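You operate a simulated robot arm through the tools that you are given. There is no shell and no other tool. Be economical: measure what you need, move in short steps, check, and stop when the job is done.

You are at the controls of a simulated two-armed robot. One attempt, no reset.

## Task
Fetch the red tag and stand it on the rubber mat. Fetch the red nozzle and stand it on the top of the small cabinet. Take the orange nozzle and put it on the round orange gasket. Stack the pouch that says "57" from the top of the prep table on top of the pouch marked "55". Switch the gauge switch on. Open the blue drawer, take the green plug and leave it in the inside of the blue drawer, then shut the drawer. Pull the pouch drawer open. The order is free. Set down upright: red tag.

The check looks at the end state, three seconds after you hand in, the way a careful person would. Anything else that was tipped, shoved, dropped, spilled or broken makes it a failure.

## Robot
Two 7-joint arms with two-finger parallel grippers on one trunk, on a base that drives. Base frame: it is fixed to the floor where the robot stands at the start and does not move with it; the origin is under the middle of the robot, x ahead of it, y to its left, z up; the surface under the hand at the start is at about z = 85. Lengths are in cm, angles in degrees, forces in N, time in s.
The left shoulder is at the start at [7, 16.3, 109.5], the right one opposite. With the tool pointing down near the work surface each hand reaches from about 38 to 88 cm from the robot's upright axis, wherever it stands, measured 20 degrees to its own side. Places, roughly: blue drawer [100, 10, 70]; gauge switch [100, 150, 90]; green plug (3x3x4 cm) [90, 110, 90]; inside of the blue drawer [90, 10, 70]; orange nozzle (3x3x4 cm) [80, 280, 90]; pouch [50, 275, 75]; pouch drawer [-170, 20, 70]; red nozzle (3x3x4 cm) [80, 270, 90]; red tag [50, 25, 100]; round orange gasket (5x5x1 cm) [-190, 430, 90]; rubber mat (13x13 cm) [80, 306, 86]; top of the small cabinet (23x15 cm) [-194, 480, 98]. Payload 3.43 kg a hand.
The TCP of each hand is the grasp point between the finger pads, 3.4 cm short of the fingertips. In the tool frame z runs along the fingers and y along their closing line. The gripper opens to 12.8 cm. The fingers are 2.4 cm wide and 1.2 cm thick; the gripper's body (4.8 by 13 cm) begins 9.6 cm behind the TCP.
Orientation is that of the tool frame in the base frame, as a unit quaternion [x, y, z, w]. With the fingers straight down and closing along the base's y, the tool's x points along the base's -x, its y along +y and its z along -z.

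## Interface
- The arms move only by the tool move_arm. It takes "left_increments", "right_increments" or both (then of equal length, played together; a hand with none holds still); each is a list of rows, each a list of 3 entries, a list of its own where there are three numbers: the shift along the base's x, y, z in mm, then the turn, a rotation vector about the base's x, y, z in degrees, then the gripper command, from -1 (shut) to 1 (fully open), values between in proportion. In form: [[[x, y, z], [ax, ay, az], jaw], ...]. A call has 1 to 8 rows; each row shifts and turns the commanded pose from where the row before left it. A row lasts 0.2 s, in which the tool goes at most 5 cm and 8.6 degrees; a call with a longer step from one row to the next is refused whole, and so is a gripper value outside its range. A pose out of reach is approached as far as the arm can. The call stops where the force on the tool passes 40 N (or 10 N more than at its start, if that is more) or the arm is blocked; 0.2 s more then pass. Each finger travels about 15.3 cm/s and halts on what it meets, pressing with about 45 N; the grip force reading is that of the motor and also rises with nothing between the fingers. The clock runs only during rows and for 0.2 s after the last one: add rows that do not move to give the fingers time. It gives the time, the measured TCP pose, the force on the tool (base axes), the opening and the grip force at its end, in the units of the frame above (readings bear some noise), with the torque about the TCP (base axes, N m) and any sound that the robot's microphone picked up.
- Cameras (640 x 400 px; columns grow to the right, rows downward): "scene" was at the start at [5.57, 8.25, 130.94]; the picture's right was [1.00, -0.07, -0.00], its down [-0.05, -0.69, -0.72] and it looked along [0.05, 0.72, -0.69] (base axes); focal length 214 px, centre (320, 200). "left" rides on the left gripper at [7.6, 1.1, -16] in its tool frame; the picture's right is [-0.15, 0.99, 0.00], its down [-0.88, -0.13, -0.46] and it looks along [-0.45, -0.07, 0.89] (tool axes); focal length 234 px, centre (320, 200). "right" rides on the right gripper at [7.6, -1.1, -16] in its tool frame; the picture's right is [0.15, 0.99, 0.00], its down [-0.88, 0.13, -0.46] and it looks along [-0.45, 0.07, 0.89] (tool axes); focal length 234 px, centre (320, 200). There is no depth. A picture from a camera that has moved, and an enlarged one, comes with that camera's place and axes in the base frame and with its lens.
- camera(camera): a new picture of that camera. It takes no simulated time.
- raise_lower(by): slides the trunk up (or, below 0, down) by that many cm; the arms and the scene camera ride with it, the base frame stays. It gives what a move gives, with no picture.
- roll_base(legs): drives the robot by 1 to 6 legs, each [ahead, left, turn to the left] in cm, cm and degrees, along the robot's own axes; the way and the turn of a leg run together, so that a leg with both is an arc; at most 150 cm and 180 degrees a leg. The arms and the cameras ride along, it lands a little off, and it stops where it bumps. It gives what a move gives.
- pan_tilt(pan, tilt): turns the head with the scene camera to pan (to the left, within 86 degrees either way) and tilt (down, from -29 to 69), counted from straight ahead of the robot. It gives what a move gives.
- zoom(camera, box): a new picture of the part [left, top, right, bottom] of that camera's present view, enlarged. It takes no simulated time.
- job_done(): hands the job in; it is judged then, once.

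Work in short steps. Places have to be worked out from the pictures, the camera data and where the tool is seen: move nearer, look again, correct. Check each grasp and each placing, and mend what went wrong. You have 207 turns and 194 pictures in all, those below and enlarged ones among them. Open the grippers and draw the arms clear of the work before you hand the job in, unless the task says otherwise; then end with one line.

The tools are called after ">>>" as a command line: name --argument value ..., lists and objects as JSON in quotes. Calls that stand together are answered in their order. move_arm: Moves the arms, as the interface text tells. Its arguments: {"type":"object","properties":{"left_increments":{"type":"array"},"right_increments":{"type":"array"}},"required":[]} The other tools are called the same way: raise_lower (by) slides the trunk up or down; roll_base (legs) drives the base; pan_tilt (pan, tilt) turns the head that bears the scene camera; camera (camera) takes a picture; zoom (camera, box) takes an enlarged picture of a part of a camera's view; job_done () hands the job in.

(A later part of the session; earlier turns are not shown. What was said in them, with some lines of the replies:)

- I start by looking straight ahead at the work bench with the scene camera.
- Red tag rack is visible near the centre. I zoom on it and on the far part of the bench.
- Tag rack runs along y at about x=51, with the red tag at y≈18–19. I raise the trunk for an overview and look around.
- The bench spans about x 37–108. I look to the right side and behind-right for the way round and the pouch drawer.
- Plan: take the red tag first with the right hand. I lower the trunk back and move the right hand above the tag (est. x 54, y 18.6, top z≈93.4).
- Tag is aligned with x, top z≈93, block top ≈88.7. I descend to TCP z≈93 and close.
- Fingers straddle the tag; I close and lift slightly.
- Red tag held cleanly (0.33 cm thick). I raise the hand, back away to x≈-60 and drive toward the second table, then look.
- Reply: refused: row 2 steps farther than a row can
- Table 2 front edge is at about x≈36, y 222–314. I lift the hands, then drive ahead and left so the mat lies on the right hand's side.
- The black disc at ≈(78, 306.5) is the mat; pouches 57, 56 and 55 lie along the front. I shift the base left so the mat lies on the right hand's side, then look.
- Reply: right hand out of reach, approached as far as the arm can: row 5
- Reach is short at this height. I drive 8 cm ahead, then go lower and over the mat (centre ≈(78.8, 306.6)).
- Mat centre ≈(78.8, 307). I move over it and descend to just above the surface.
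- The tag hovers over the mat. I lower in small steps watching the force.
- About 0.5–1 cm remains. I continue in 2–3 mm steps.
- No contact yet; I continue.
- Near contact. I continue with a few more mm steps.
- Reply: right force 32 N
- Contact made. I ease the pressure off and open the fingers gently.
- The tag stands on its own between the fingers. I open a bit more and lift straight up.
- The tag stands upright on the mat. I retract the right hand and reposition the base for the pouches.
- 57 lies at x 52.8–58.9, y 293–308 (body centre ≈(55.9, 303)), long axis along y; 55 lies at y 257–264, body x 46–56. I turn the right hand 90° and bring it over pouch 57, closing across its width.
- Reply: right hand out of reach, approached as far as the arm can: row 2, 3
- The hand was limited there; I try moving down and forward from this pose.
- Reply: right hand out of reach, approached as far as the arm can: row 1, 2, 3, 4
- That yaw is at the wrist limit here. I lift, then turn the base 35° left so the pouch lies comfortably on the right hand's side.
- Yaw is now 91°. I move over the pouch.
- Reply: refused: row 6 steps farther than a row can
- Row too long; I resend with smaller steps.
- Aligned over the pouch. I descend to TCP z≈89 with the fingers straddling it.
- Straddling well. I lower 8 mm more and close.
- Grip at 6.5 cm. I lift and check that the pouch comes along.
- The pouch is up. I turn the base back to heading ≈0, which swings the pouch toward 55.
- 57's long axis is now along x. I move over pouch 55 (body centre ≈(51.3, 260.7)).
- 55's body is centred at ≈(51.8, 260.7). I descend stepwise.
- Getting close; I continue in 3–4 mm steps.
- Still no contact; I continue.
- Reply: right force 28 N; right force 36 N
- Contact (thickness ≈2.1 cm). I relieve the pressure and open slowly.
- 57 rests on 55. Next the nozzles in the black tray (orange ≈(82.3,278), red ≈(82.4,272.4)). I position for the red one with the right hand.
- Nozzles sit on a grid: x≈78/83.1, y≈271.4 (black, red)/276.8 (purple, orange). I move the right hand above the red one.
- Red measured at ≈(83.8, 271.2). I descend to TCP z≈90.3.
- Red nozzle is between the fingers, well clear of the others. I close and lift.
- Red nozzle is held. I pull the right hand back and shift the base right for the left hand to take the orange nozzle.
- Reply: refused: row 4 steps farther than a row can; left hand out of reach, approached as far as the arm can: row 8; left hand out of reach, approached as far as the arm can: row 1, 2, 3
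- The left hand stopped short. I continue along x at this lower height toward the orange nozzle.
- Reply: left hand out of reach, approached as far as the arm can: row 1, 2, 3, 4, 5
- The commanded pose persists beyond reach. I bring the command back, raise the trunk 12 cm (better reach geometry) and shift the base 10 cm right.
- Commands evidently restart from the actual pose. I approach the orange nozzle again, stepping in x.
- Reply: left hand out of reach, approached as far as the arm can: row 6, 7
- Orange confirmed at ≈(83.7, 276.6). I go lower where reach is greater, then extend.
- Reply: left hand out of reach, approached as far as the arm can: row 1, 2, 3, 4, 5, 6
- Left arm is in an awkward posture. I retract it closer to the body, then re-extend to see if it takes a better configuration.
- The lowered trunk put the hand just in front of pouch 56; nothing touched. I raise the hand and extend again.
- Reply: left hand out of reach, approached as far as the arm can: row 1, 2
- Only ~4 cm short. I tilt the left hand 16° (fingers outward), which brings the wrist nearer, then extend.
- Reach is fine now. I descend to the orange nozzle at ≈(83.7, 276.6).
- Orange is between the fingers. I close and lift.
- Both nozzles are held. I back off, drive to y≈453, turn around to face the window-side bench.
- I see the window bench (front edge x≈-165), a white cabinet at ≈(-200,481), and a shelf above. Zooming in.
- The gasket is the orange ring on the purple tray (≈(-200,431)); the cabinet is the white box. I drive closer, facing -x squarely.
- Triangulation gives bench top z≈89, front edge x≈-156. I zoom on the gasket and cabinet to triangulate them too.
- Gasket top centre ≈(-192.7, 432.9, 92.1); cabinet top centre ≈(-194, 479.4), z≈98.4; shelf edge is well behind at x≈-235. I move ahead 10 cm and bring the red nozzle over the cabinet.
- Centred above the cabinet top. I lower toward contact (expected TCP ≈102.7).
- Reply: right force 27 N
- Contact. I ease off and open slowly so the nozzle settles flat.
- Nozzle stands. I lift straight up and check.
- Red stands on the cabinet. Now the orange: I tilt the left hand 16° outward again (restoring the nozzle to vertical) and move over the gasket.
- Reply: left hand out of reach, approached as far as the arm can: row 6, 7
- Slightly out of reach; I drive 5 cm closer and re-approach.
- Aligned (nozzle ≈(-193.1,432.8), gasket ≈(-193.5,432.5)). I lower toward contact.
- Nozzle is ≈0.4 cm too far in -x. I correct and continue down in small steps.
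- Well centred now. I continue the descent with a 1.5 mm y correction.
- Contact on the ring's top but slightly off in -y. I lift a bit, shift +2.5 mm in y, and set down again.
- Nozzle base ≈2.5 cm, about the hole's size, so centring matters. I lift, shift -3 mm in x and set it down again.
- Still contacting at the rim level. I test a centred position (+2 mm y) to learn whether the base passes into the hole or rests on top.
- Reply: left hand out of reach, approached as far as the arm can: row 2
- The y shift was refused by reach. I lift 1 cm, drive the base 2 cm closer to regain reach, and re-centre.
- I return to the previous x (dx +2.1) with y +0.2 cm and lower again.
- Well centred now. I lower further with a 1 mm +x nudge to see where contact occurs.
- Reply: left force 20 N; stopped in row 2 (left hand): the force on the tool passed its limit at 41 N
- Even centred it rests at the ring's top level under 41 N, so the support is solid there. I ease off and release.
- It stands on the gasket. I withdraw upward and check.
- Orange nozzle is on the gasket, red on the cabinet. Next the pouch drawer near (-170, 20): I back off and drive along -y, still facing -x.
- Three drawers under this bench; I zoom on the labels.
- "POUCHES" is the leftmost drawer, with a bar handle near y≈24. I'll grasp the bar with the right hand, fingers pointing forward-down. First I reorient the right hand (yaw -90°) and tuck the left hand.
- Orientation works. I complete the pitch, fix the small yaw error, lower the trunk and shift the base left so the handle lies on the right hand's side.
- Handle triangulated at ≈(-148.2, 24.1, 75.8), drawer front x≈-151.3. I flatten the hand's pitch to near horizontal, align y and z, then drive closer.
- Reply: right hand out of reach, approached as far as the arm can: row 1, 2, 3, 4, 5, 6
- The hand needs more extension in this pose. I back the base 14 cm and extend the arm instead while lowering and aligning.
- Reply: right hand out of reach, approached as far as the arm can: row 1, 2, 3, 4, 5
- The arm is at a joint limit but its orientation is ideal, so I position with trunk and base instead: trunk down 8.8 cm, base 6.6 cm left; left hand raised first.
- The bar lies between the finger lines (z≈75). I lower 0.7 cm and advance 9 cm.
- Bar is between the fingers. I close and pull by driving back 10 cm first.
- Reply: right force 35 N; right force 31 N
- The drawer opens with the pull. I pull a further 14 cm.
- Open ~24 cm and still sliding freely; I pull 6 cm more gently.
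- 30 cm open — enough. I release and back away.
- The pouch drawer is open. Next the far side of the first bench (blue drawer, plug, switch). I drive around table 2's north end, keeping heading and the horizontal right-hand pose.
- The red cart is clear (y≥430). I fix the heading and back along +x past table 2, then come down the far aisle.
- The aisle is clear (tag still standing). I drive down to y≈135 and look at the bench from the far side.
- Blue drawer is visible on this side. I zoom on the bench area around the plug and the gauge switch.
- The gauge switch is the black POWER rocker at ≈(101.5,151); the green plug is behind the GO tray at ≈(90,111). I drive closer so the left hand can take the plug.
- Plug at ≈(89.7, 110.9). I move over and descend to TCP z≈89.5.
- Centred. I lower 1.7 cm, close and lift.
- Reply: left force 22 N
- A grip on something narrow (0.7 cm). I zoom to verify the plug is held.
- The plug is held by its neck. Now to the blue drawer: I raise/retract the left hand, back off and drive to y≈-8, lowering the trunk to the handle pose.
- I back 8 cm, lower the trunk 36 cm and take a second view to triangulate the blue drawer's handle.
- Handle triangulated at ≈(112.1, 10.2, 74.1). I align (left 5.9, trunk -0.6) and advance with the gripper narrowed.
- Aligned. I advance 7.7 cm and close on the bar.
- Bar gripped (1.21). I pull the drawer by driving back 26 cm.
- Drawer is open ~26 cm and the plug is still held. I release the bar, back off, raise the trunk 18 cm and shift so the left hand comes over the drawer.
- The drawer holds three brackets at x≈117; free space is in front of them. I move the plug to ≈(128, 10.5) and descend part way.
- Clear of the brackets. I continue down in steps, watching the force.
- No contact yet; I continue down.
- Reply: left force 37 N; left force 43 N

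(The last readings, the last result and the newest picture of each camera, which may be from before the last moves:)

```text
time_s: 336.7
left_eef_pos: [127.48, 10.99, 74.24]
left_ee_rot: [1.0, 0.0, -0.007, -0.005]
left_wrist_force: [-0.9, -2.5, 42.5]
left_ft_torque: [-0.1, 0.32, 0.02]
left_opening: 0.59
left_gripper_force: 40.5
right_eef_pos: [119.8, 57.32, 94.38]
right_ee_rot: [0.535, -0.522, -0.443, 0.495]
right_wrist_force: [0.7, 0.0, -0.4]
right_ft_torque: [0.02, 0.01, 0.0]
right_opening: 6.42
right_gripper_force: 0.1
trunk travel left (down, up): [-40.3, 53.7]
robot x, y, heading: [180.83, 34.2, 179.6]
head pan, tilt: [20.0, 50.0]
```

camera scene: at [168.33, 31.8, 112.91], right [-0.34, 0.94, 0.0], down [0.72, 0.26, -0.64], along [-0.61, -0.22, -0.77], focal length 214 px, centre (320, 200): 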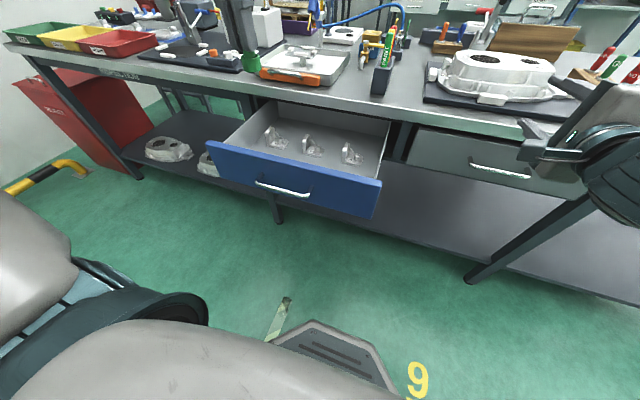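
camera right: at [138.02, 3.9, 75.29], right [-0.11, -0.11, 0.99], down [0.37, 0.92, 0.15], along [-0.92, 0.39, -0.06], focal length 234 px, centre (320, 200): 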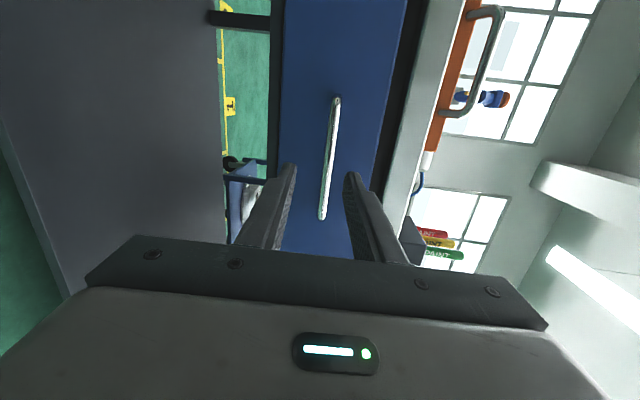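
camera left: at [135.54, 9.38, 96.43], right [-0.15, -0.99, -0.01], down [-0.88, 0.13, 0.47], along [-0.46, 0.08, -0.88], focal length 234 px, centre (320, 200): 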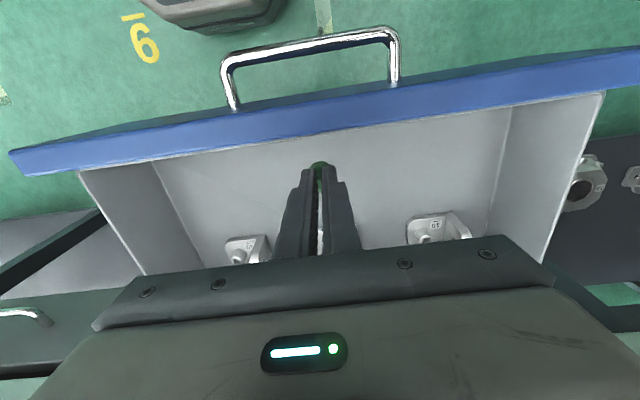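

Contact with the drawer floor. I ease off, release and withdraw upward.

>>> move_arm --left_increments '[[[0, 0, 5], [0, 0, 0], -1], [[0, 0, 3], [0, 0, 0], -0.85], [[0, 0, 0], [0, 0, 0], -0.75], [[0, 0, 0], [0, 0, 0], -0.6], [[0, 0, 0], [0, 0, 0], -0.45], [[0, 0, 20], [0, 0, 0], -0.45], [[0, 0, 40], [0, 0, 0], -0.45], [[0, 0, 40], [0, 0, 0], -0.45]]'

>>> camera --camera "left"

```text
time_s: 338.5
left_eef_pos: [127.41, 10.83, 85.05]
left_ee_rot: [1.0, -0.002, -0.005, -0.006]
left_wrist_force: [0.2, -0.1, 0.6]
left_ft_torque: [-0.02, 0.03, -0.02]
left_opening: 3.54
left_gripper_force: 0.0
right_eef_pos: [119.62, 57.31, 94.3]
right_ee_rot: [0.534, -0.523, -0.443, 0.495]
right_wrist_force: [0.9, -0.9, 0.9]
right_ft_torque: [0.06, 0.03, -0.01]
right_opening: 6.4
right_gripper_force: 0.0
trunk travel left (down, up): [-40.3, 53.7]
robot x, y, heading: [180.85, 34.59, 179.8]
head pan, tilt: [20.0, 50.0]
```

```text
39 pictures are left
camera left: at [134.97, 9.52, 100.95], right [-0.15, -0.99, -0.01], down [-0.88, 0.13, 0.47], along [-0.46, 0.08, -0.88], focal length 234 px, centre (320, 200)
```

left: 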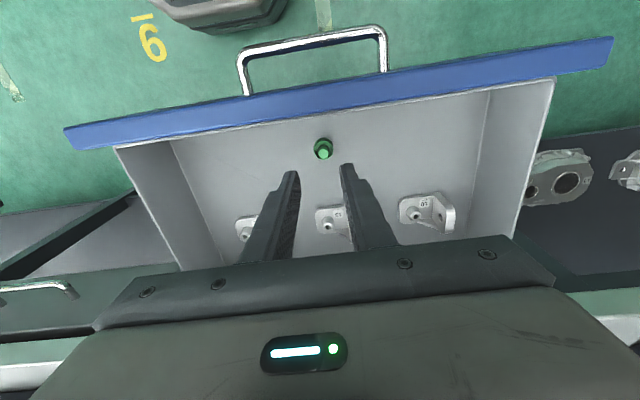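

The plug stands in the drawer. Now I raise the left hand, move it in front of the handle, close it and lower it to bar height.

>>> move_arm --left_increments '[[[0, 0, 40], [0, 0, 0], -0.6], [[0, 0, 40], [0, 0, 0], -0.8], [[30, 0, 30], [0, 0, 0], -1], [[45, 0, 0], [0, 0, 0], -1], [[45, 0, 0], [0, 0, 0], -1], [[42, -4, 0], [0, 0, 0], -1]]'

>>> move_arm --left_increments '[[[0, 0, -45], [0, 0, 0], -1], [[0, 0, -45], [0, 0, 0], -1], [[0, 0, -45], [0, 0, 0], -1], [[0, 0, -45], [0, 0, 0], -1], [[0, 0, -24], [0, 0, 0], -1], [[0, 0, 0], [0, 0, 0], -1]]'

>>> zoom --camera "scene" --box '[180, 80, 420, 250]'

```text
time_s: 339.9
left_eef_pos: [143.58, 10.34, 95.7]
left_ee_rot: [1.0, 0.0, -0.006, -0.006]
left_wrist_force: [-0.1, -0.9, -0.3]
left_ft_torque: [0.01, 0.04, -0.01]
left_opening: 0.0
left_gripper_force: 32.5
right_eef_pos: [119.65, 57.16, 94.26]
right_ee_rot: [0.535, -0.522, -0.443, 0.495]
right_wrist_force: [1.1, -0.4, 0.2]
right_ft_torque: [-0.02, 0.0, 0.01]
right_opening: 6.41
right_gripper_force: 0.0
trunk travel left (down, up): [-40.3, 53.7]
robot x, y, heading: [180.57, 34.61, 179.5]
head pan, tilt: [20.0, 50.0]
```

```text
time_s: 341.3
left_eef_pos: [142.94, 10.35, 75.39]
left_ee_rot: [1.0, -0.002, -0.003, -0.006]
left_wrist_force: [0.7, 0.2, -0.1]
left_ft_torque: [-0.02, 0.01, -0.03]
left_opening: 0.0
left_gripper_force: 32.8
left hand out of reach, approached as far as the arm can: row 5
right_eef_pos: [119.62, 57.33, 94.33]
right_ee_rot: [0.536, -0.523, -0.442, 0.495]
right_wrist_force: [0.8, 0.4, -0.6]
right_ft_torque: [-0.02, 0.0, -0.02]
right_opening: 6.37
right_gripper_force: 0.2
trunk travel left (down, up): [-40.3, 53.7]
robot x, y, heading: [180.46, 34.41, 179.7]
head pan, tilt: [20.0, 50.0]
```

```text
2.35 times, centred on (300, 165) of scene
camera zoom: at [168.35, 31.79, 112.91], right [-0.34, 0.94, 0.0], down [0.72, 0.26, -0.64], along [-0.6, -0.22, -0.77], focal length 505 px, centre (367, 282)
```

zoom: 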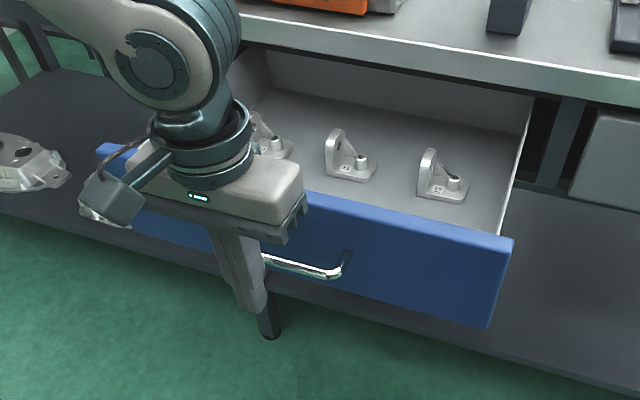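

Fingers are in front of the bar. I push the drawer in gently with the arm.

>>> move_arm --left_increments '[[[-20, 0, 0], [0, 0, 0], -1], [[-20, 0, 0], [0, 0, 0], -1], [[-20, 0, 0], [0, 0, 0], -1], [[-20, 0, 0], [0, 0, 0], -1], [[-20, 0, 0], [0, 0, 0], -1], [[-20, 0, 0], [0, 0, 0], -1], [[-20, 0, 0], [0, 0, 0], -1], [[-20, 0, 0], [0, 0, 0], -1]]'

>>> move_arm --left_increments '[[[-20, 0, 0], [0, 0, 0], -1], [[-20, 0, 0], [0, 0, 0], -1], [[-20, 0, 0], [0, 0, 0], -1], [[-20, 0, 0], [0, 0, 0], -1], [[-20, 0, 0], [0, 0, 0], -1], [[-15, 0, 0], [0, 0, 0], -1], [[-10, 0, 0], [0, 0, 0], -1], [[-10, 0, 0], [0, 0, 0], -1]]'

>>> camera --camera "scene"

```text
time_s: 343.1
left_eef_pos: [126.93, 10.29, 75.53]
left_ee_rot: [1.0, -0.001, -0.005, -0.005]
left_wrist_force: [-0.5, 0.0, -0.5]
left_ft_torque: [-0.01, -0.01, 0.01]
left_opening: 0.0
left_gripper_force: 33.1
right_eef_pos: [119.51, 57.21, 94.14]
right_ee_rot: [0.535, -0.523, -0.442, 0.494]
right_wrist_force: [-0.1, -0.4, 0.5]
right_ft_torque: [-0.01, 0.03, 0.03]
right_opening: 6.41
right_gripper_force: 0.2
trunk travel left (down, up): [-40.3, 53.7]
robot x, y, heading: [180.63, 34.23, 179.8]
head pan, tilt: [20.0, 50.0]
```

```text
time_s: 344.9
left_eef_pos: [113.85, 10.27, 75.33]
left_ee_rot: [1.0, -0.002, -0.001, -0.005]
left_wrist_force: [37.0, 2.2, -1.4]
left_ft_torque: [0.51, -0.49, -0.02]
left_opening: 0.0
left_gripper_force: 32.4
right_eef_pos: [119.87, 57.29, 94.52]
right_ee_rot: [0.535, -0.522, -0.443, 0.496]
right_wrist_force: [0.3, -0.3, 0.3]
right_ft_torque: [-0.01, 0.02, 0.02]
right_opening: 6.37
right_gripper_force: 0.0
trunk travel left (down, up): [-40.3, 53.7]
robot x, y, heading: [180.79, 34.28, 179.8]
head pan, tilt: [20.0, 50.0]
```

```text
37 pictures are left
camera scene: at [168.72, 31.81, 112.94], right [-0.34, 0.94, 0.0], down [0.72, 0.26, -0.64], along [-0.61, -0.22, -0.76], focal length 214 px, centre (320, 200)
```

scene: 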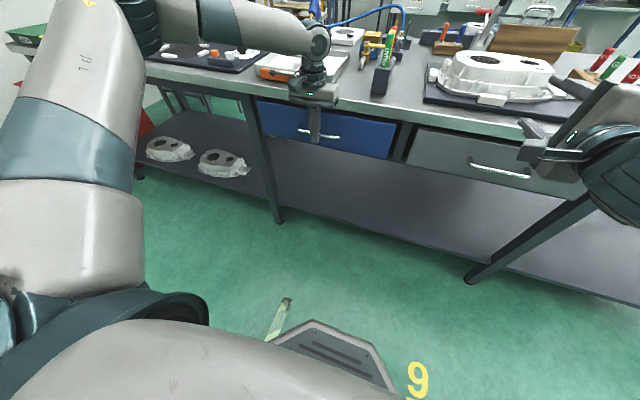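

Drawer is shut (end stop at 37 N). I withdraw the left hand, and drive to the gauge switch.

>>> move_arm --left_increments '[[[20, 0, 0], [0, 0, 0], -1], [[40, 0, 0], [0, 0, 0], -1], [[45, 0, 20], [0, 0, 0], -1], [[40, 0, 25], [0, 0, 0], -1], [[20, 0, 40], [0, 0, 0], -1], [[0, 0, 45], [0, 0, 0], -1], [[0, 0, 45], [0, 0, 0], -1], [[0, 0, 45], [0, 0, 0], -1]]'

>>> raise_lower --by 17

>>> roll_base --legs '[[-10, 0, 0], [0, -141, 0], [26, 0, 0]]'

>>> pan_tilt --pan 15 --tilt 45

>>> camera --camera "scene"

```text
time_s: 346.7
left_eef_pos: [130.11, 10.48, 97.19]
left_ee_rot: [1.0, -0.002, -0.004, -0.005]
left_wrist_force: [0.1, 0.9, -0.3]
left_ft_torque: [-0.02, 0.01, -0.03]
left_opening: 0.0
left_gripper_force: 33.2
right_eef_pos: [119.66, 57.36, 94.25]
right_ee_rot: [0.535, -0.522, -0.442, 0.495]
right_wrist_force: [0.4, 0.4, -0.3]
right_ft_torque: [-0.01, 0.01, 0.0]
right_opening: 6.42
right_gripper_force: 0.1
trunk travel left (down, up): [-40.3, 53.7]
robot x, y, heading: [180.44, 34.55, 179.8]
head pan, tilt: [20.0, 50.0]
```

```text
time_s: 348.6
left_eef_pos: [130.07, 10.34, 114.18]
left_ee_rot: [1.0, -0.001, -0.004, -0.005]
left_wrist_force: [0.1, 0.4, 0.4]
left_ft_torque: [0.01, 0.02, 0.0]
left_opening: 0.02
left_gripper_force: 33.0
right_eef_pos: [119.58, 57.28, 111.14]
right_ee_rot: [0.536, -0.523, -0.443, 0.494]
right_wrist_force: [-0.7, 1.2, -0.2]
right_ft_torque: [0.01, -0.03, 0.0]
right_opening: 6.38
right_gripper_force: 0.0
trunk travel left (down, up): [-57.3, 36.7]
robot x, y, heading: [180.56, 34.18, 179.8]
head pan, tilt: [20.0, 50.0]
```

```text
time_s: 357.9
left_eef_pos: [116.01, 155.8, 114.06]
left_ee_rot: [1.0, -0.013, -0.004, -0.006]
left_wrist_force: [-0.3, -0.2, -0.2]
left_ft_torque: [-0.01, 0.01, 0.0]
left_opening: 0.0
left_gripper_force: 33.0
right_eef_pos: [106.48, 202.91, 111.23]
right_ee_rot: [-0.529, 0.529, 0.448, -0.489]
right_wrist_force: [-0.2, 0.5, -0.5]
right_ft_torque: [-0.01, 0.0, -0.01]
right_opening: 6.41
right_gripper_force: 0.0
trunk travel left (down, up): [-57.3, 36.7]
robot x, y, heading: [167.05, 178.46, 178.3]
head pan, tilt: [20.0, 50.0]
```

```text
time_s: 358.6
left_eef_pos: [116.1, 155.75, 114.23]
left_ee_rot: [1.0, -0.013, -0.005, -0.006]
left_wrist_force: [0.0, 0.3, -0.3]
left_ft_torque: [0.01, 0.02, -0.03]
left_opening: 0.01
left_gripper_force: 33.0
right_eef_pos: [106.58, 202.85, 111.19]
right_ee_rot: [0.529, -0.529, -0.448, 0.489]
right_wrist_force: [0.4, 0.7, -1.1]
right_ft_torque: [0.02, -0.01, 0.01]
right_opening: 6.42
right_gripper_force: 0.1
trunk travel left (down, up): [-57.3, 36.7]
robot x, y, heading: [167.03, 178.74, 178.6]
head pan, tilt: [15.0, 45.0]
```

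```text
36 pictures are left
camera scene: at [154.11, 176.77, 130.59], right [-0.23, 0.97, 0.0], down [0.69, 0.16, -0.71], along [-0.69, -0.16, -0.71], focal length 214 px, centre (320, 200)
```

scene: 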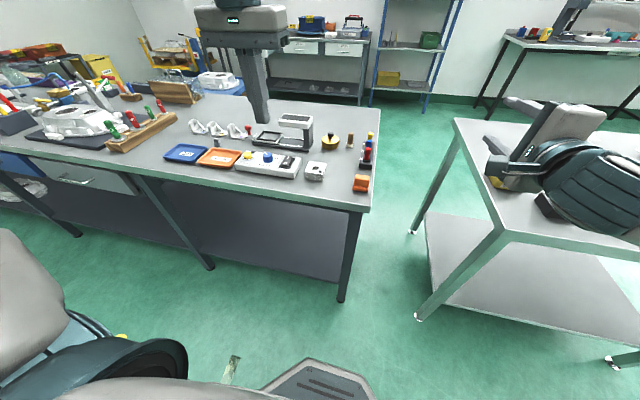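

>>> zoom --camera "scene" --box '[225, 105, 345, 195]'

>>> camera --camera "left"

```text
4.44 times, centred on (285, 150) of scene
camera zoom: at [154.11, 176.77, 130.59], right [-0.23, 0.97, 0.0], down [0.69, 0.16, -0.71], along [-0.69, -0.16, -0.71], focal length 953 px, centre (476, 422)
```

zoom: 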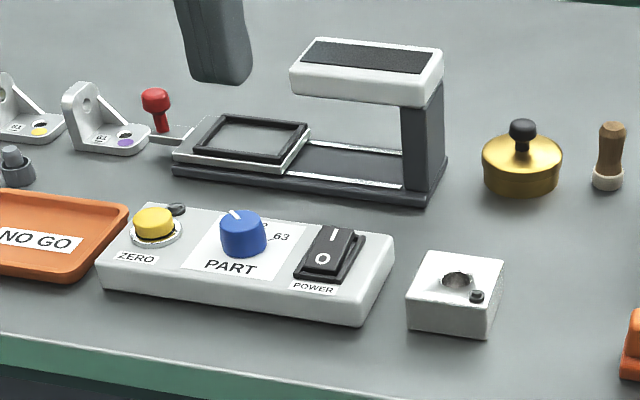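

```text
34 pictures are left
camera left: at [123.52, 154.22, 130.06], right [-0.17, -0.98, -0.01], down [-0.87, 0.15, 0.47], along [-0.46, 0.09, -0.89], focal length 234 px, centre (320, 200)
```

left: 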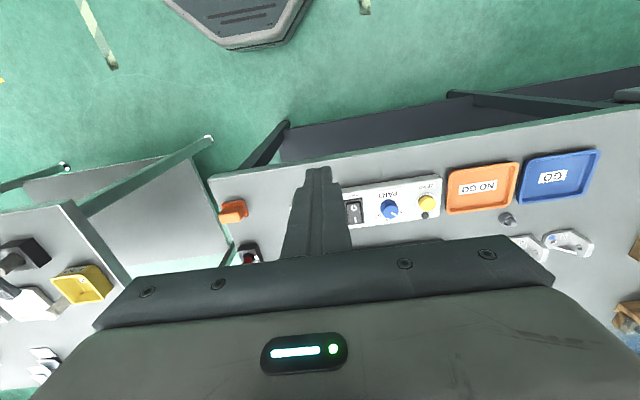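

Rocker ≈(100.5,152.3). I tilt the left hand so its rear finger corner leads, move near above the switch and look closely.

>>> move_arm --left_increments '[[[-20, -10, 0], [0, 8, 0], -1], [[-20, -10, 0], [0, 8, 0], -1], [[-30, -10, -30], [0, 0, -1], -1], [[-25, -5, -35], [0, 0, 0], -1], [[0, 0, -35], [0, 0, 0], -1], [[0, 0, 0], [0, 0, 0], -1]]'

>>> camera --camera "left"

>>> zoom --camera "scene" --box '[240, 105, 330, 185]'

```text
time_s: 360.0
left_eef_pos: [106.49, 152.6, 104.07]
left_ee_rot: [0.989, -0.024, -0.145, -0.005]
left_wrist_force: [-0.4, -0.2, 0.1]
left_ft_torque: [-0.03, 0.0, 0.07]
left_opening: 0.0
left_gripper_force: 33.3
right_eef_pos: [106.6, 202.91, 111.33]
right_ee_rot: [-0.529, 0.53, 0.448, -0.489]
right_wrist_force: [-0.2, 0.7, 0.5]
right_ft_torque: [0.01, -0.02, 0.03]
right_opening: 6.41
right_gripper_force: 0.1
trunk travel left (down, up): [-57.3, 36.7]
robot x, y, heading: [167.41, 178.41, 178.5]
head pan, tilt: [15.0, 45.0]
```

```text
33 pictures are left
camera left: at [118.08, 150.8, 117.34], right [-0.19, -0.98, 0.04], down [-0.71, 0.16, 0.69], along [-0.68, 0.1, -0.72], focal length 234 px, centre (320, 200)
```

left: 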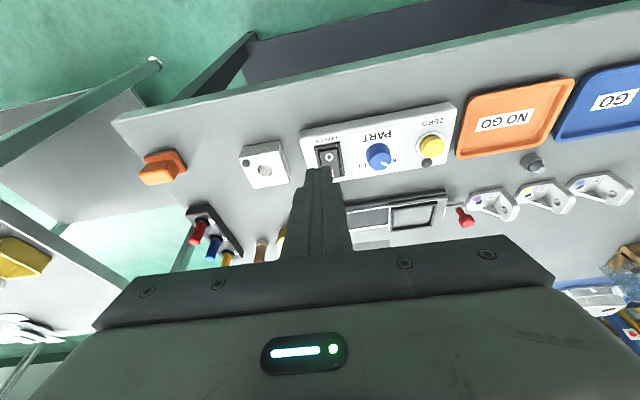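

```text
5.00 times, centred on (285, 145) of scene
camera zoom: at [154.16, 176.78, 130.6], right [-0.23, 0.97, 0.0], down [0.69, 0.16, -0.71], along [-0.69, -0.16, -0.71], focal length 1072 px, centre (495, 475)
```

zoom: 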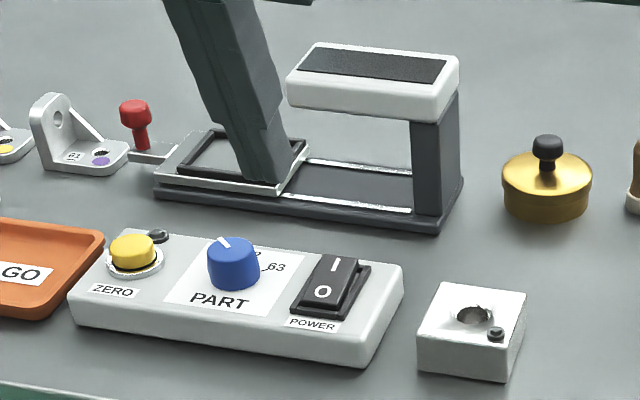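

Rocker centre ≈(100.1,152.4); the "I" half is the far (-x) side. I drive 6 cm closer, position the leading corner over the I end and lower.

>>> roll_base --legs '[[6, 0, 1.2]]'

>>> camera --camera "left"

```text
time_s: 361.0
left_eef_pos: [100.98, 151.38, 104.15]
left_ee_rot: [0.99, -0.012, -0.143, -0.003]
left_wrist_force: [-0.4, 0.3, -0.2]
left_ft_torque: [0.0, 0.01, 0.01]
left_opening: 0.0
left_gripper_force: 33.4
right_eef_pos: [100.12, 201.68, 111.24]
right_ee_rot: [0.535, -0.523, -0.443, 0.494]
right_wrist_force: [-0.7, 1.0, -0.4]
right_ft_torque: [0.0, 0.0, -0.03]
right_opening: 6.37
right_gripper_force: 0.1
trunk travel left (down, up): [-57.3, 36.7]
robot x, y, heading: [161.47, 178.56, 179.6]
head pan, tilt: [15.0, 45.0]
```

```text
31 pictures are left
camera left: at [112.74, 149.83, 117.32], right [-0.16, -0.99, 0.04], down [-0.71, 0.15, 0.69], along [-0.68, 0.09, -0.73], focal length 234 px, centre (320, 200)
```

left: 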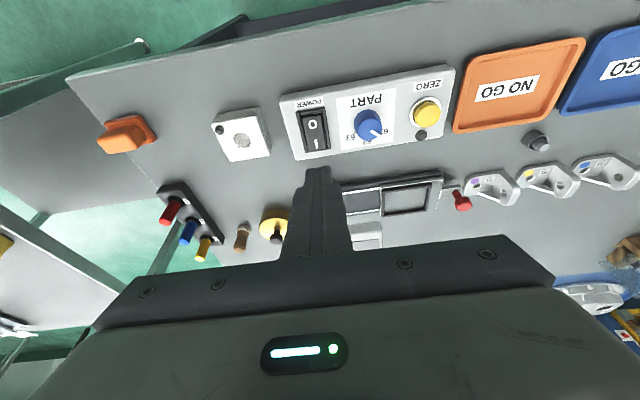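

I label is at ≈x 97, y 152, rocker top z≈89. I move the corner over it and lower to just above.

>>> move_arm --left_increments '[[[-20, 3, 0], [0, 0, 0], -1], [[-20, 3, -10], [0, 0, 0], -1], [[0, 0, -40], [0, 0, 0], -1], [[0, 0, -38], [0, 0, 0], -1], [[0, 0, 0], [0, 0, 0], -1]]'

>>> zoom --camera "left" --box '[260, 90, 380, 190]'

>>> zoom --camera "scene" --box '[230, 110, 320, 190]'

```text
time_s: 362.2
left_eef_pos: [97.4, 152.0, 95.35]
left_ee_rot: [0.989, -0.012, -0.145, -0.004]
left_wrist_force: [-0.3, 0.3, 0.4]
left_ft_torque: [0.0, 0.01, 0.01]
left_opening: 0.0
left_gripper_force: 32.8
right_eef_pos: [100.28, 201.65, 111.26]
right_ee_rot: [0.534, -0.523, -0.443, 0.495]
right_wrist_force: [2.0, 0.2, 0.2]
right_ft_torque: [-0.01, -0.01, 0.0]
right_opening: 6.4
right_gripper_force: 0.0
trunk travel left (down, up): [-57.3, 36.7]
robot x, y, heading: [161.3, 178.82, 179.4]
head pan, tilt: [15.0, 45.0]
```

```text
4.00 times, centred on (320, 140) of left
camera zoom: at [109.02, 150.5, 108.56], right [-0.16, -0.99, 0.04], down [-0.71, 0.15, 0.69], along [-0.68, 0.09, -0.72], focal length 937 px, centre (320, 440)
```

zoom: 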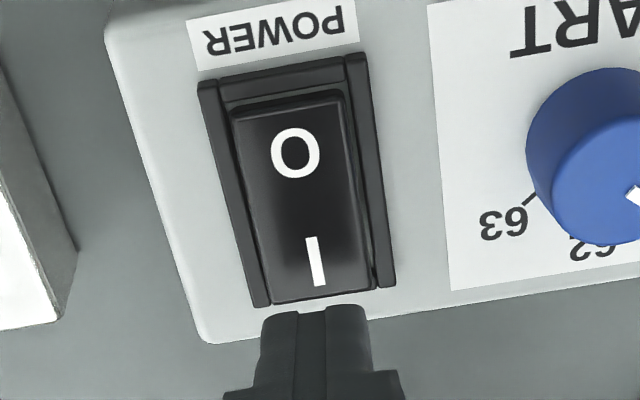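

```text
5.00 times, centred on (275, 150) of scene
camera zoom: at [148.38, 176.6, 130.61], right [-0.25, 0.97, 0.0], down [0.68, 0.18, -0.71], along [-0.68, -0.18, -0.71], focal length 1072 px, centre (545, 450)
```

zoom: 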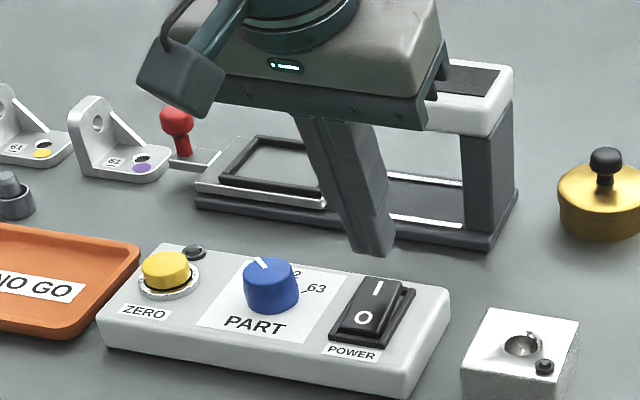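

The I end is raised (off). Landing point should be ≈0.8 cm further toward -x; I shift and press down in steps.

>>> move_arm --left_increments '[[[-8, 2, 0], [0, 0, 0], -1], [[0, 0, -8], [0, 0, 0], -1], [[0, 0, -5], [0, 0, 0], -1], [[0, 0, 0], [0, 0, 0], -1]]'

>>> move_arm --left_increments '[[[0, 0, -5], [0, 0, 0], -1], [[0, 0, 0], [0, 0, 0], -1]]'

>>> zoom --camera "left" --box '[260, 90, 380, 190]'

```text
time_s: 363.2
left_eef_pos: [96.44, 152.19, 94.01]
left_ee_rot: [0.99, -0.012, -0.143, -0.003]
left_wrist_force: [-0.1, 0.5, 0.6]
left_ft_torque: [0.01, -0.02, 0.01]
left_opening: 0.0
left_gripper_force: 32.8
right_eef_pos: [100.22, 201.66, 111.25]
right_ee_rot: [0.535, -0.523, -0.442, 0.494]
right_wrist_force: [0.3, -0.5, 0.0]
right_ft_torque: [0.01, -0.01, 0.03]
right_opening: 6.43
right_gripper_force: 0.1
trunk travel left (down, up): [-57.3, 36.7]
robot x, y, heading: [161.5, 178.49, 179.4]
head pan, tilt: [15.0, 45.0]
```

```text
time_s: 363.8
left_eef_pos: [96.44, 152.2, 93.53]
left_ee_rot: [0.989, -0.012, -0.145, -0.003]
left_wrist_force: [-0.3, -0.3, 0.0]
left_ft_torque: [0.01, 0.01, 0.03]
left_opening: 0.01
left_gripper_force: 33.1
right_eef_pos: [100.26, 201.59, 111.24]
right_ee_rot: [0.535, -0.523, -0.443, 0.494]
right_wrist_force: [-0.2, -0.3, 0.0]
right_ft_torque: [0.01, 0.04, -0.02]
right_opening: 6.4
right_gripper_force: 0.1
trunk travel left (down, up): [-57.3, 36.7]
robot x, y, heading: [161.02, 178.44, 179.4]
head pan, tilt: [15.0, 45.0]
```

```text
4.00 times, centred on (320, 140) of left
camera zoom: at [108.08, 150.63, 106.72], right [-0.16, -0.99, 0.04], down [-0.71, 0.15, 0.69], along [-0.68, 0.09, -0.72], focal length 937 px, centre (320, 440)
```

zoom: 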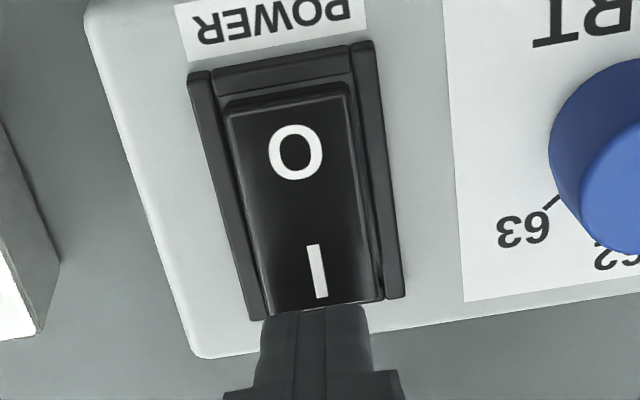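

The corner is right at the rocker's I edge. I lift 4 mm, move +0.9 cm in x and press.

>>> move_arm --left_increments '[[[0, 0, 6], [0, 0, 0], -1], [[9, 0, 0], [0, 0, 0], -1], [[0, 0, -6], [0, 0, 0], -1], [[0, 0, -4], [0, 0, 0], -1], [[0, 0, 0], [0, 0, 0], -1]]'

>>> move_arm --left_increments '[[[0, 0, -4], [0, 0, 0], -1], [[0, 0, 0], [0, 0, 0], -1]]'

>>> zoom --camera "left" --box '[260, 90, 380, 190]'

```text
time_s: 365.0
left_eef_pos: [97.17, 152.04, 93.18]
left_ee_rot: [0.99, -0.012, -0.143, -0.003]
left_wrist_force: [-0.6, 0.2, 0.1]
left_ft_torque: [-0.01, 0.0, 0.02]
left_opening: 0.0
left_gripper_force: 33.4
right_eef_pos: [100.06, 201.61, 111.28]
right_ee_rot: [0.535, -0.524, -0.442, 0.494]
right_wrist_force: [0.6, -0.7, 0.1]
right_ft_torque: [0.01, 0.0, -0.03]
right_opening: 6.4
right_gripper_force: 0.1
trunk travel left (down, up): [-57.3, 36.7]
robot x, y, heading: [161.65, 178.49, 179.7]
head pan, tilt: [15.0, 45.0]
```

```text
time_s: 365.6
left_eef_pos: [97.14, 152.0, 92.79]
left_ee_rot: [0.99, -0.012, -0.143, -0.003]
left_wrist_force: [0.4, 0.1, 0.0]
left_ft_torque: [0.01, 0.0, -0.01]
left_opening: 0.0
left_gripper_force: 33.2
right_eef_pos: [100.21, 201.6, 111.27]
right_ee_rot: [0.535, -0.524, -0.443, 0.494]
right_wrist_force: [-0.6, -1.3, -0.6]
right_ft_torque: [0.01, 0.0, -0.01]
right_opening: 6.39
right_gripper_force: 0.0
trunk travel left (down, up): [-57.3, 36.7]
robot x, y, heading: [160.89, 178.45, 179.7]
head pan, tilt: [15.0, 45.0]
```

```text
4.00 times, centred on (320, 140) of left
camera zoom: at [108.9, 150.61, 105.95], right [-0.16, -0.99, 0.04], down [-0.71, 0.15, 0.69], along [-0.68, 0.09, -0.72], focal length 937 px, centre (320, 440)
```

zoom: 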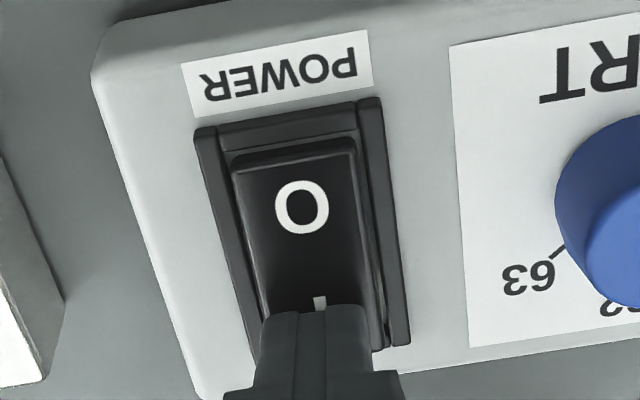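

Now the corner is over the I mark. I continue pressing.

>>> move_arm --left_increments '[[[0, 0, -4], [0, 0, 0], -1], [[0, 0, 0], [0, 0, 0], -1]]'

>>> move_arm --left_increments '[[[0, 0, -4], [0, 0, 0], -1], [[0, 0, 0], [0, 0, 0], -1]]'

>>> move_arm --left_increments '[[[0, 0, -4], [0, 0, 0], -1], [[0, 0, 0], [0, 0, 0], -1]]'

```text
time_s: 366.2
left_eef_pos: [97.0, 152.14, 92.49]
left_ee_rot: [0.989, -0.012, -0.146, -0.003]
left_wrist_force: [-6.3, -2.4, 11.7]
left_ft_torque: [-0.11, 0.21, -0.02]
left_opening: 0.01
left_gripper_force: 33.3
right_eef_pos: [100.18, 201.67, 111.31]
right_ee_rot: [0.535, -0.523, -0.442, 0.494]
right_wrist_force: [-0.8, 0.2, 0.2]
right_ft_torque: [0.01, -0.03, 0.0]
right_opening: 6.39
right_gripper_force: 0.1
trunk travel left (down, up): [-57.3, 36.7]
robot x, y, heading: [161.4, 178.43, 179.6]
head pan, tilt: [15.0, 45.0]
```

```text
time_s: 366.7
left_eef_pos: [97.08, 152.1, 92.52]
left_ee_rot: [0.988, -0.013, -0.151, -0.004]
left_wrist_force: [2.4, -0.3, 12.0]
left_ft_torque: [0.0, -0.1, -0.03]
left_opening: 0.0
left_gripper_force: 33.3
right_eef_pos: [100.25, 201.57, 111.32]
right_ee_rot: [0.535, -0.523, -0.442, 0.495]
right_wrist_force: [0.3, -0.1, -0.2]
right_ft_torque: [0.03, 0.0, -0.04]
right_opening: 6.41
right_gripper_force: 0.0
trunk travel left (down, up): [-57.3, 36.7]
robot x, y, heading: [161.38, 178.5, 179.7]
head pan, tilt: [15.0, 45.0]
stopped in row 2 (left hand): the force on the tool passed its limit at 42 N (the readings are from after the stop); the commanded pose is now the measured one
```

```text
time_s: 367.5
left_eef_pos: [96.8, 152.22, 92.43]
left_ee_rot: [0.988, -0.012, -0.155, -0.005]
left_wrist_force: [4.4, 0.4, 15.7]
left_ft_torque: [0.01, -0.16, -0.07]
left_opening: 0.01
left_gripper_force: 33.4
right_eef_pos: [100.29, 201.52, 111.26]
right_ee_rot: [0.535, -0.523, -0.442, 0.495]
right_wrist_force: [-1.0, -1.0, -0.4]
right_ft_torque: [0.0, 0.01, 0.0]
right_opening: 6.4
right_gripper_force: 0.0
trunk travel left (down, up): [-57.3, 36.7]
robot x, y, heading: [161.09, 178.6, 179.8]
head pan, tilt: [15.0, 45.0]
stopped in row 2 (left hand): the force on the tool passed its limit at 41 N (the readings are from after the stop); the commanded pose is now the measured one
```

Pressed at 41 N; no click reported. I lift and look at the rocker.

>>> move_arm --left_increments '[[[0, 0, 15], [0, 0, 0], -1], [[0, 0, 20], [0, 0, 0], -1], [[-20, 0, 10], [0, 0, 0], -1], [[0, 0, 0], [0, 0, 0], -1]]'

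>>> zoom --camera "left" --box '[260, 90, 380, 190]'

>>> zoom --camera "scene" --box '[240, 140, 320, 190]'

```text
time_s: 368.5
left_eef_pos: [94.86, 152.02, 96.85]
left_ee_rot: [0.988, -0.012, -0.151, -0.004]
left_wrist_force: [0.7, -0.1, -0.8]
left_ft_torque: [-0.01, 0.02, -0.02]
left_opening: 0.02
left_gripper_force: 32.8
right_eef_pos: [100.25, 201.53, 111.3]
right_ee_rot: [0.535, -0.523, -0.442, 0.495]
right_wrist_force: [-0.2, 0.2, 0.5]
right_ft_torque: [-0.02, -0.04, -0.03]
right_opening: 6.4
right_gripper_force: 0.1
trunk travel left (down, up): [-57.3, 36.7]
robot x, y, heading: [161.5, 178.57, 180.0]
head pan, tilt: [15.0, 45.0]
```

```text
4.00 times, centred on (320, 140) of left
camera zoom: at [106.66, 150.53, 109.79], right [-0.16, -0.99, 0.04], down [-0.7, 0.14, 0.7], along [-0.7, 0.09, -0.71], focal length 937 px, centre (320, 440)
```

zoom: 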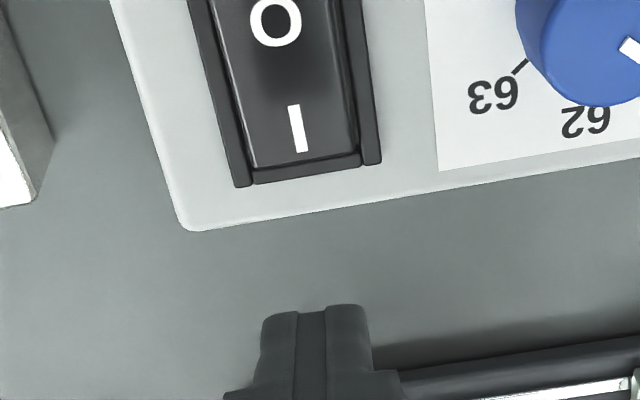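

```text
8.00 times, centred on (280, 165) of scene
camera zoom: at [148.39, 176.55, 130.61], right [-0.25, 0.97, 0.0], down [0.68, 0.18, -0.71], along [-0.68, -0.18, -0.71], focal length 1716 px, centre (640, 480)
```

zoom: 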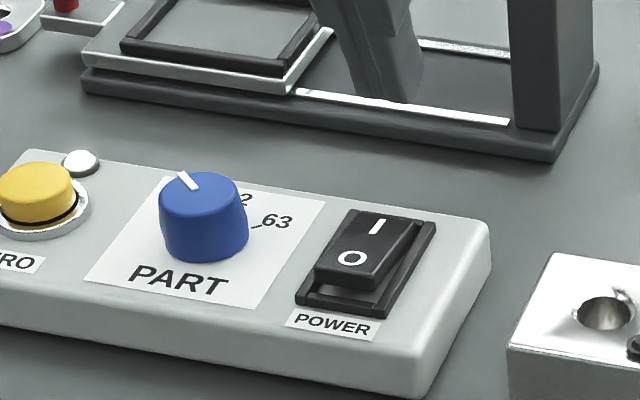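

The rocker flipped to I (O side now raised, lamp lit). I raise the left hand, open the gripper and back away from the bench.

>>> move_arm --left_increments '[[[0, 0, 45], [0, 0, 0], -1], [[20, 0, 40], [0, 0, 0], -1], [[40, 0, 20], [0, -8, 0], -0.5], [[45, 0, 0], [0, -8, 0], 0], [[45, 0, 0], [0, 0, 0], 0.5], [[30, 0, 0], [0, 0, 0], 0.5]]'

>>> roll_base --legs '[[-35, 0, 0]]'

>>> pan_tilt --pan 30 --tilt 25

>>> camera --camera "scene"

>>> pan_tilt --pan -50 --tilt 25

>>> camera --camera "scene"

```text
time_s: 369.9
left_eef_pos: [112.75, 152.24, 107.27]
left_ee_rot: [1.0, -0.012, -0.013, -0.005]
left_wrist_force: [-0.7, 0.1, 0.5]
left_ft_torque: [-0.02, 0.0, 0.04]
left_opening: 9.62
left_gripper_force: 0.0
right_eef_pos: [100.29, 201.67, 111.23]
right_ee_rot: [0.535, -0.523, -0.443, 0.494]
right_wrist_force: [0.8, 0.1, 0.0]
right_ft_torque: [-0.04, 0.01, 0.02]
right_opening: 6.4
right_gripper_force: 0.2
trunk travel left (down, up): [-57.3, 36.7]
robot x, y, heading: [161.1, 178.87, 179.8]
head pan, tilt: [15.0, 45.0]
```

```text
time_s: 372.1
left_eef_pos: [148.08, 151.72, 107.39]
left_ee_rot: [1.0, -0.007, -0.013, -0.006]
left_wrist_force: [-0.2, 0.3, 0.4]
left_ft_torque: [0.0, 0.0, -0.02]
left_opening: 9.62
left_gripper_force: 0.1
right_eef_pos: [135.04, 201.0, 111.21]
right_ee_rot: [0.537, -0.521, -0.44, 0.496]
right_wrist_force: [0.4, 0.0, -0.2]
right_ft_torque: [0.0, -0.03, 0.02]
right_opening: 6.43
right_gripper_force: 0.0
trunk travel left (down, up): [-57.3, 36.7]
robot x, y, heading: [196.28, 178.31, -180.3]
head pan, tilt: [15.0, 45.0]
```

```text
time_s: 373.0
left_eef_pos: [147.9, 151.85, 107.26]
left_ee_rot: [1.0, -0.007, -0.013, -0.005]
left_wrist_force: [-0.7, 0.5, 1.0]
left_ft_torque: [0.04, 0.01, -0.03]
left_opening: 9.61
left_gripper_force: 0.1
right_eef_pos: [135.03, 200.98, 111.07]
right_ee_rot: [0.537, -0.521, -0.44, 0.496]
right_wrist_force: [0.2, -0.3, -0.8]
right_ft_torque: [-0.02, 0.01, 0.02]
right_opening: 6.42
right_gripper_force: 0.0
trunk travel left (down, up): [-57.3, 36.7]
robot x, y, heading: [195.99, 178.78, -180.1]
head pan, tilt: [30.0, 25.0]
```

```text
24 pictures are left
camera scene: at [183.18, 173.91, 133.64], right [-0.5, 0.87, 0.0], down [0.37, 0.21, -0.91], along [-0.78, -0.45, -0.42], focal length 214 px, centre (320, 200)
```

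scene: 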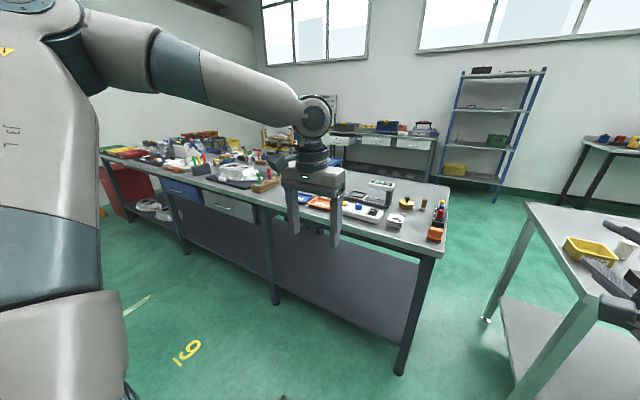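

```text
time_s: 374.5
left_eef_pos: [147.9, 151.83, 107.29]
left_ee_rot: [1.0, -0.007, -0.013, -0.005]
left_wrist_force: [0.1, 0.1, 1.0]
left_ft_torque: [0.01, 0.03, -0.02]
left_opening: 9.59
left_gripper_force: 0.0
right_eef_pos: [135.03, 201.03, 111.18]
right_ee_rot: [0.538, -0.521, -0.44, 0.495]
right_wrist_force: [0.5, 0.7, -0.1]
right_ft_torque: [-0.01, 0.0, 0.02]
right_opening: 6.43
right_gripper_force: 0.0
trunk travel left (down, up): [-57.3, 36.7]
robot x, y, heading: [196.45, 178.63, -179.7]
head pan, tilt: [-50.0, 25.0]
```

```text
23 pictures are left
camera scene: at [185.24, 185.57, 133.66], right [0.76, 0.65, 0.0], down [0.27, -0.32, -0.91], along [-0.58, 0.69, -0.42], focal length 214 px, centre (320, 200)
```

scene: 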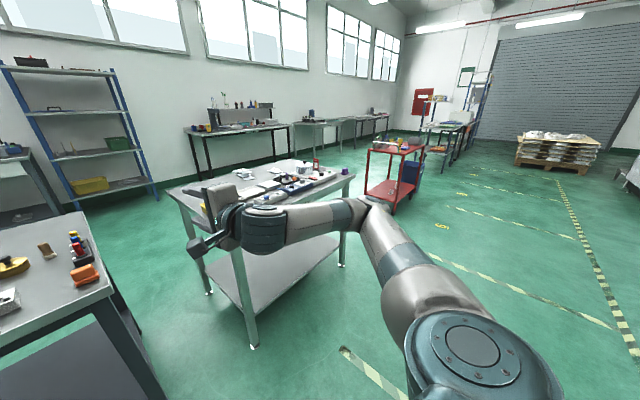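

Blue drawer is shut. I do a last zoom on table 2 (tag, pouches) and the window bench.

>>> zoom --camera "scene" --box '[230, 140, 360, 220]'

>>> zoom --camera "scene" --box '[180, 85, 310, 165]'

```text
4.92 times, centred on (295, 180) of scene
camera zoom: at [185.24, 185.57, 133.66], right [0.76, 0.65, 0.0], down [0.27, -0.32, -0.91], along [-0.58, 0.69, -0.42], focal length 1056 px, centre (443, 298)
```

zoom: 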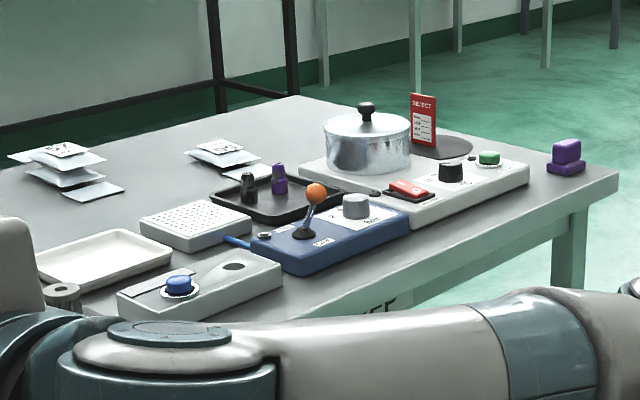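

```text
4.92 times, centred on (245, 125) of scene
camera zoom: at [185.24, 185.57, 133.66], right [0.76, 0.65, 0.0], down [0.27, -0.32, -0.91], along [-0.58, 0.69, -0.42], focal length 1056 px, centre (689, 569)
```

zoom: 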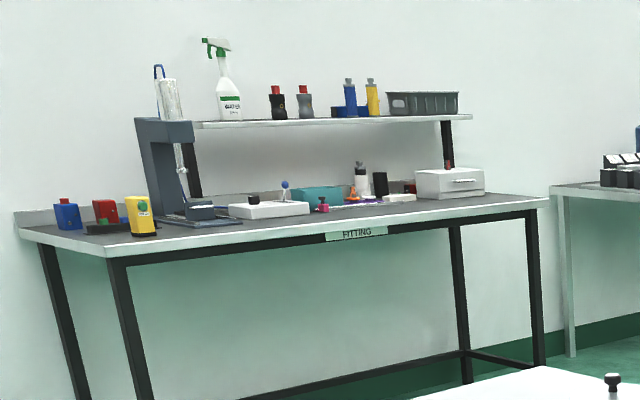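

Everything is in place: tag upright, 57 on 55, nozzles set, switch on, blue drawer shut with the plug inside, pouch drawer open; both grippers are open and clear. I hand the job in.

>>> job_done

```text
The job is handed in.
```

I finished every part of the task and handed the job in; I don't have the verdict yet. The pouch drawer (left open about 30 cm) and the plug inside the shut blue drawer were not in view in the final pictures, but both were in place when I left them.
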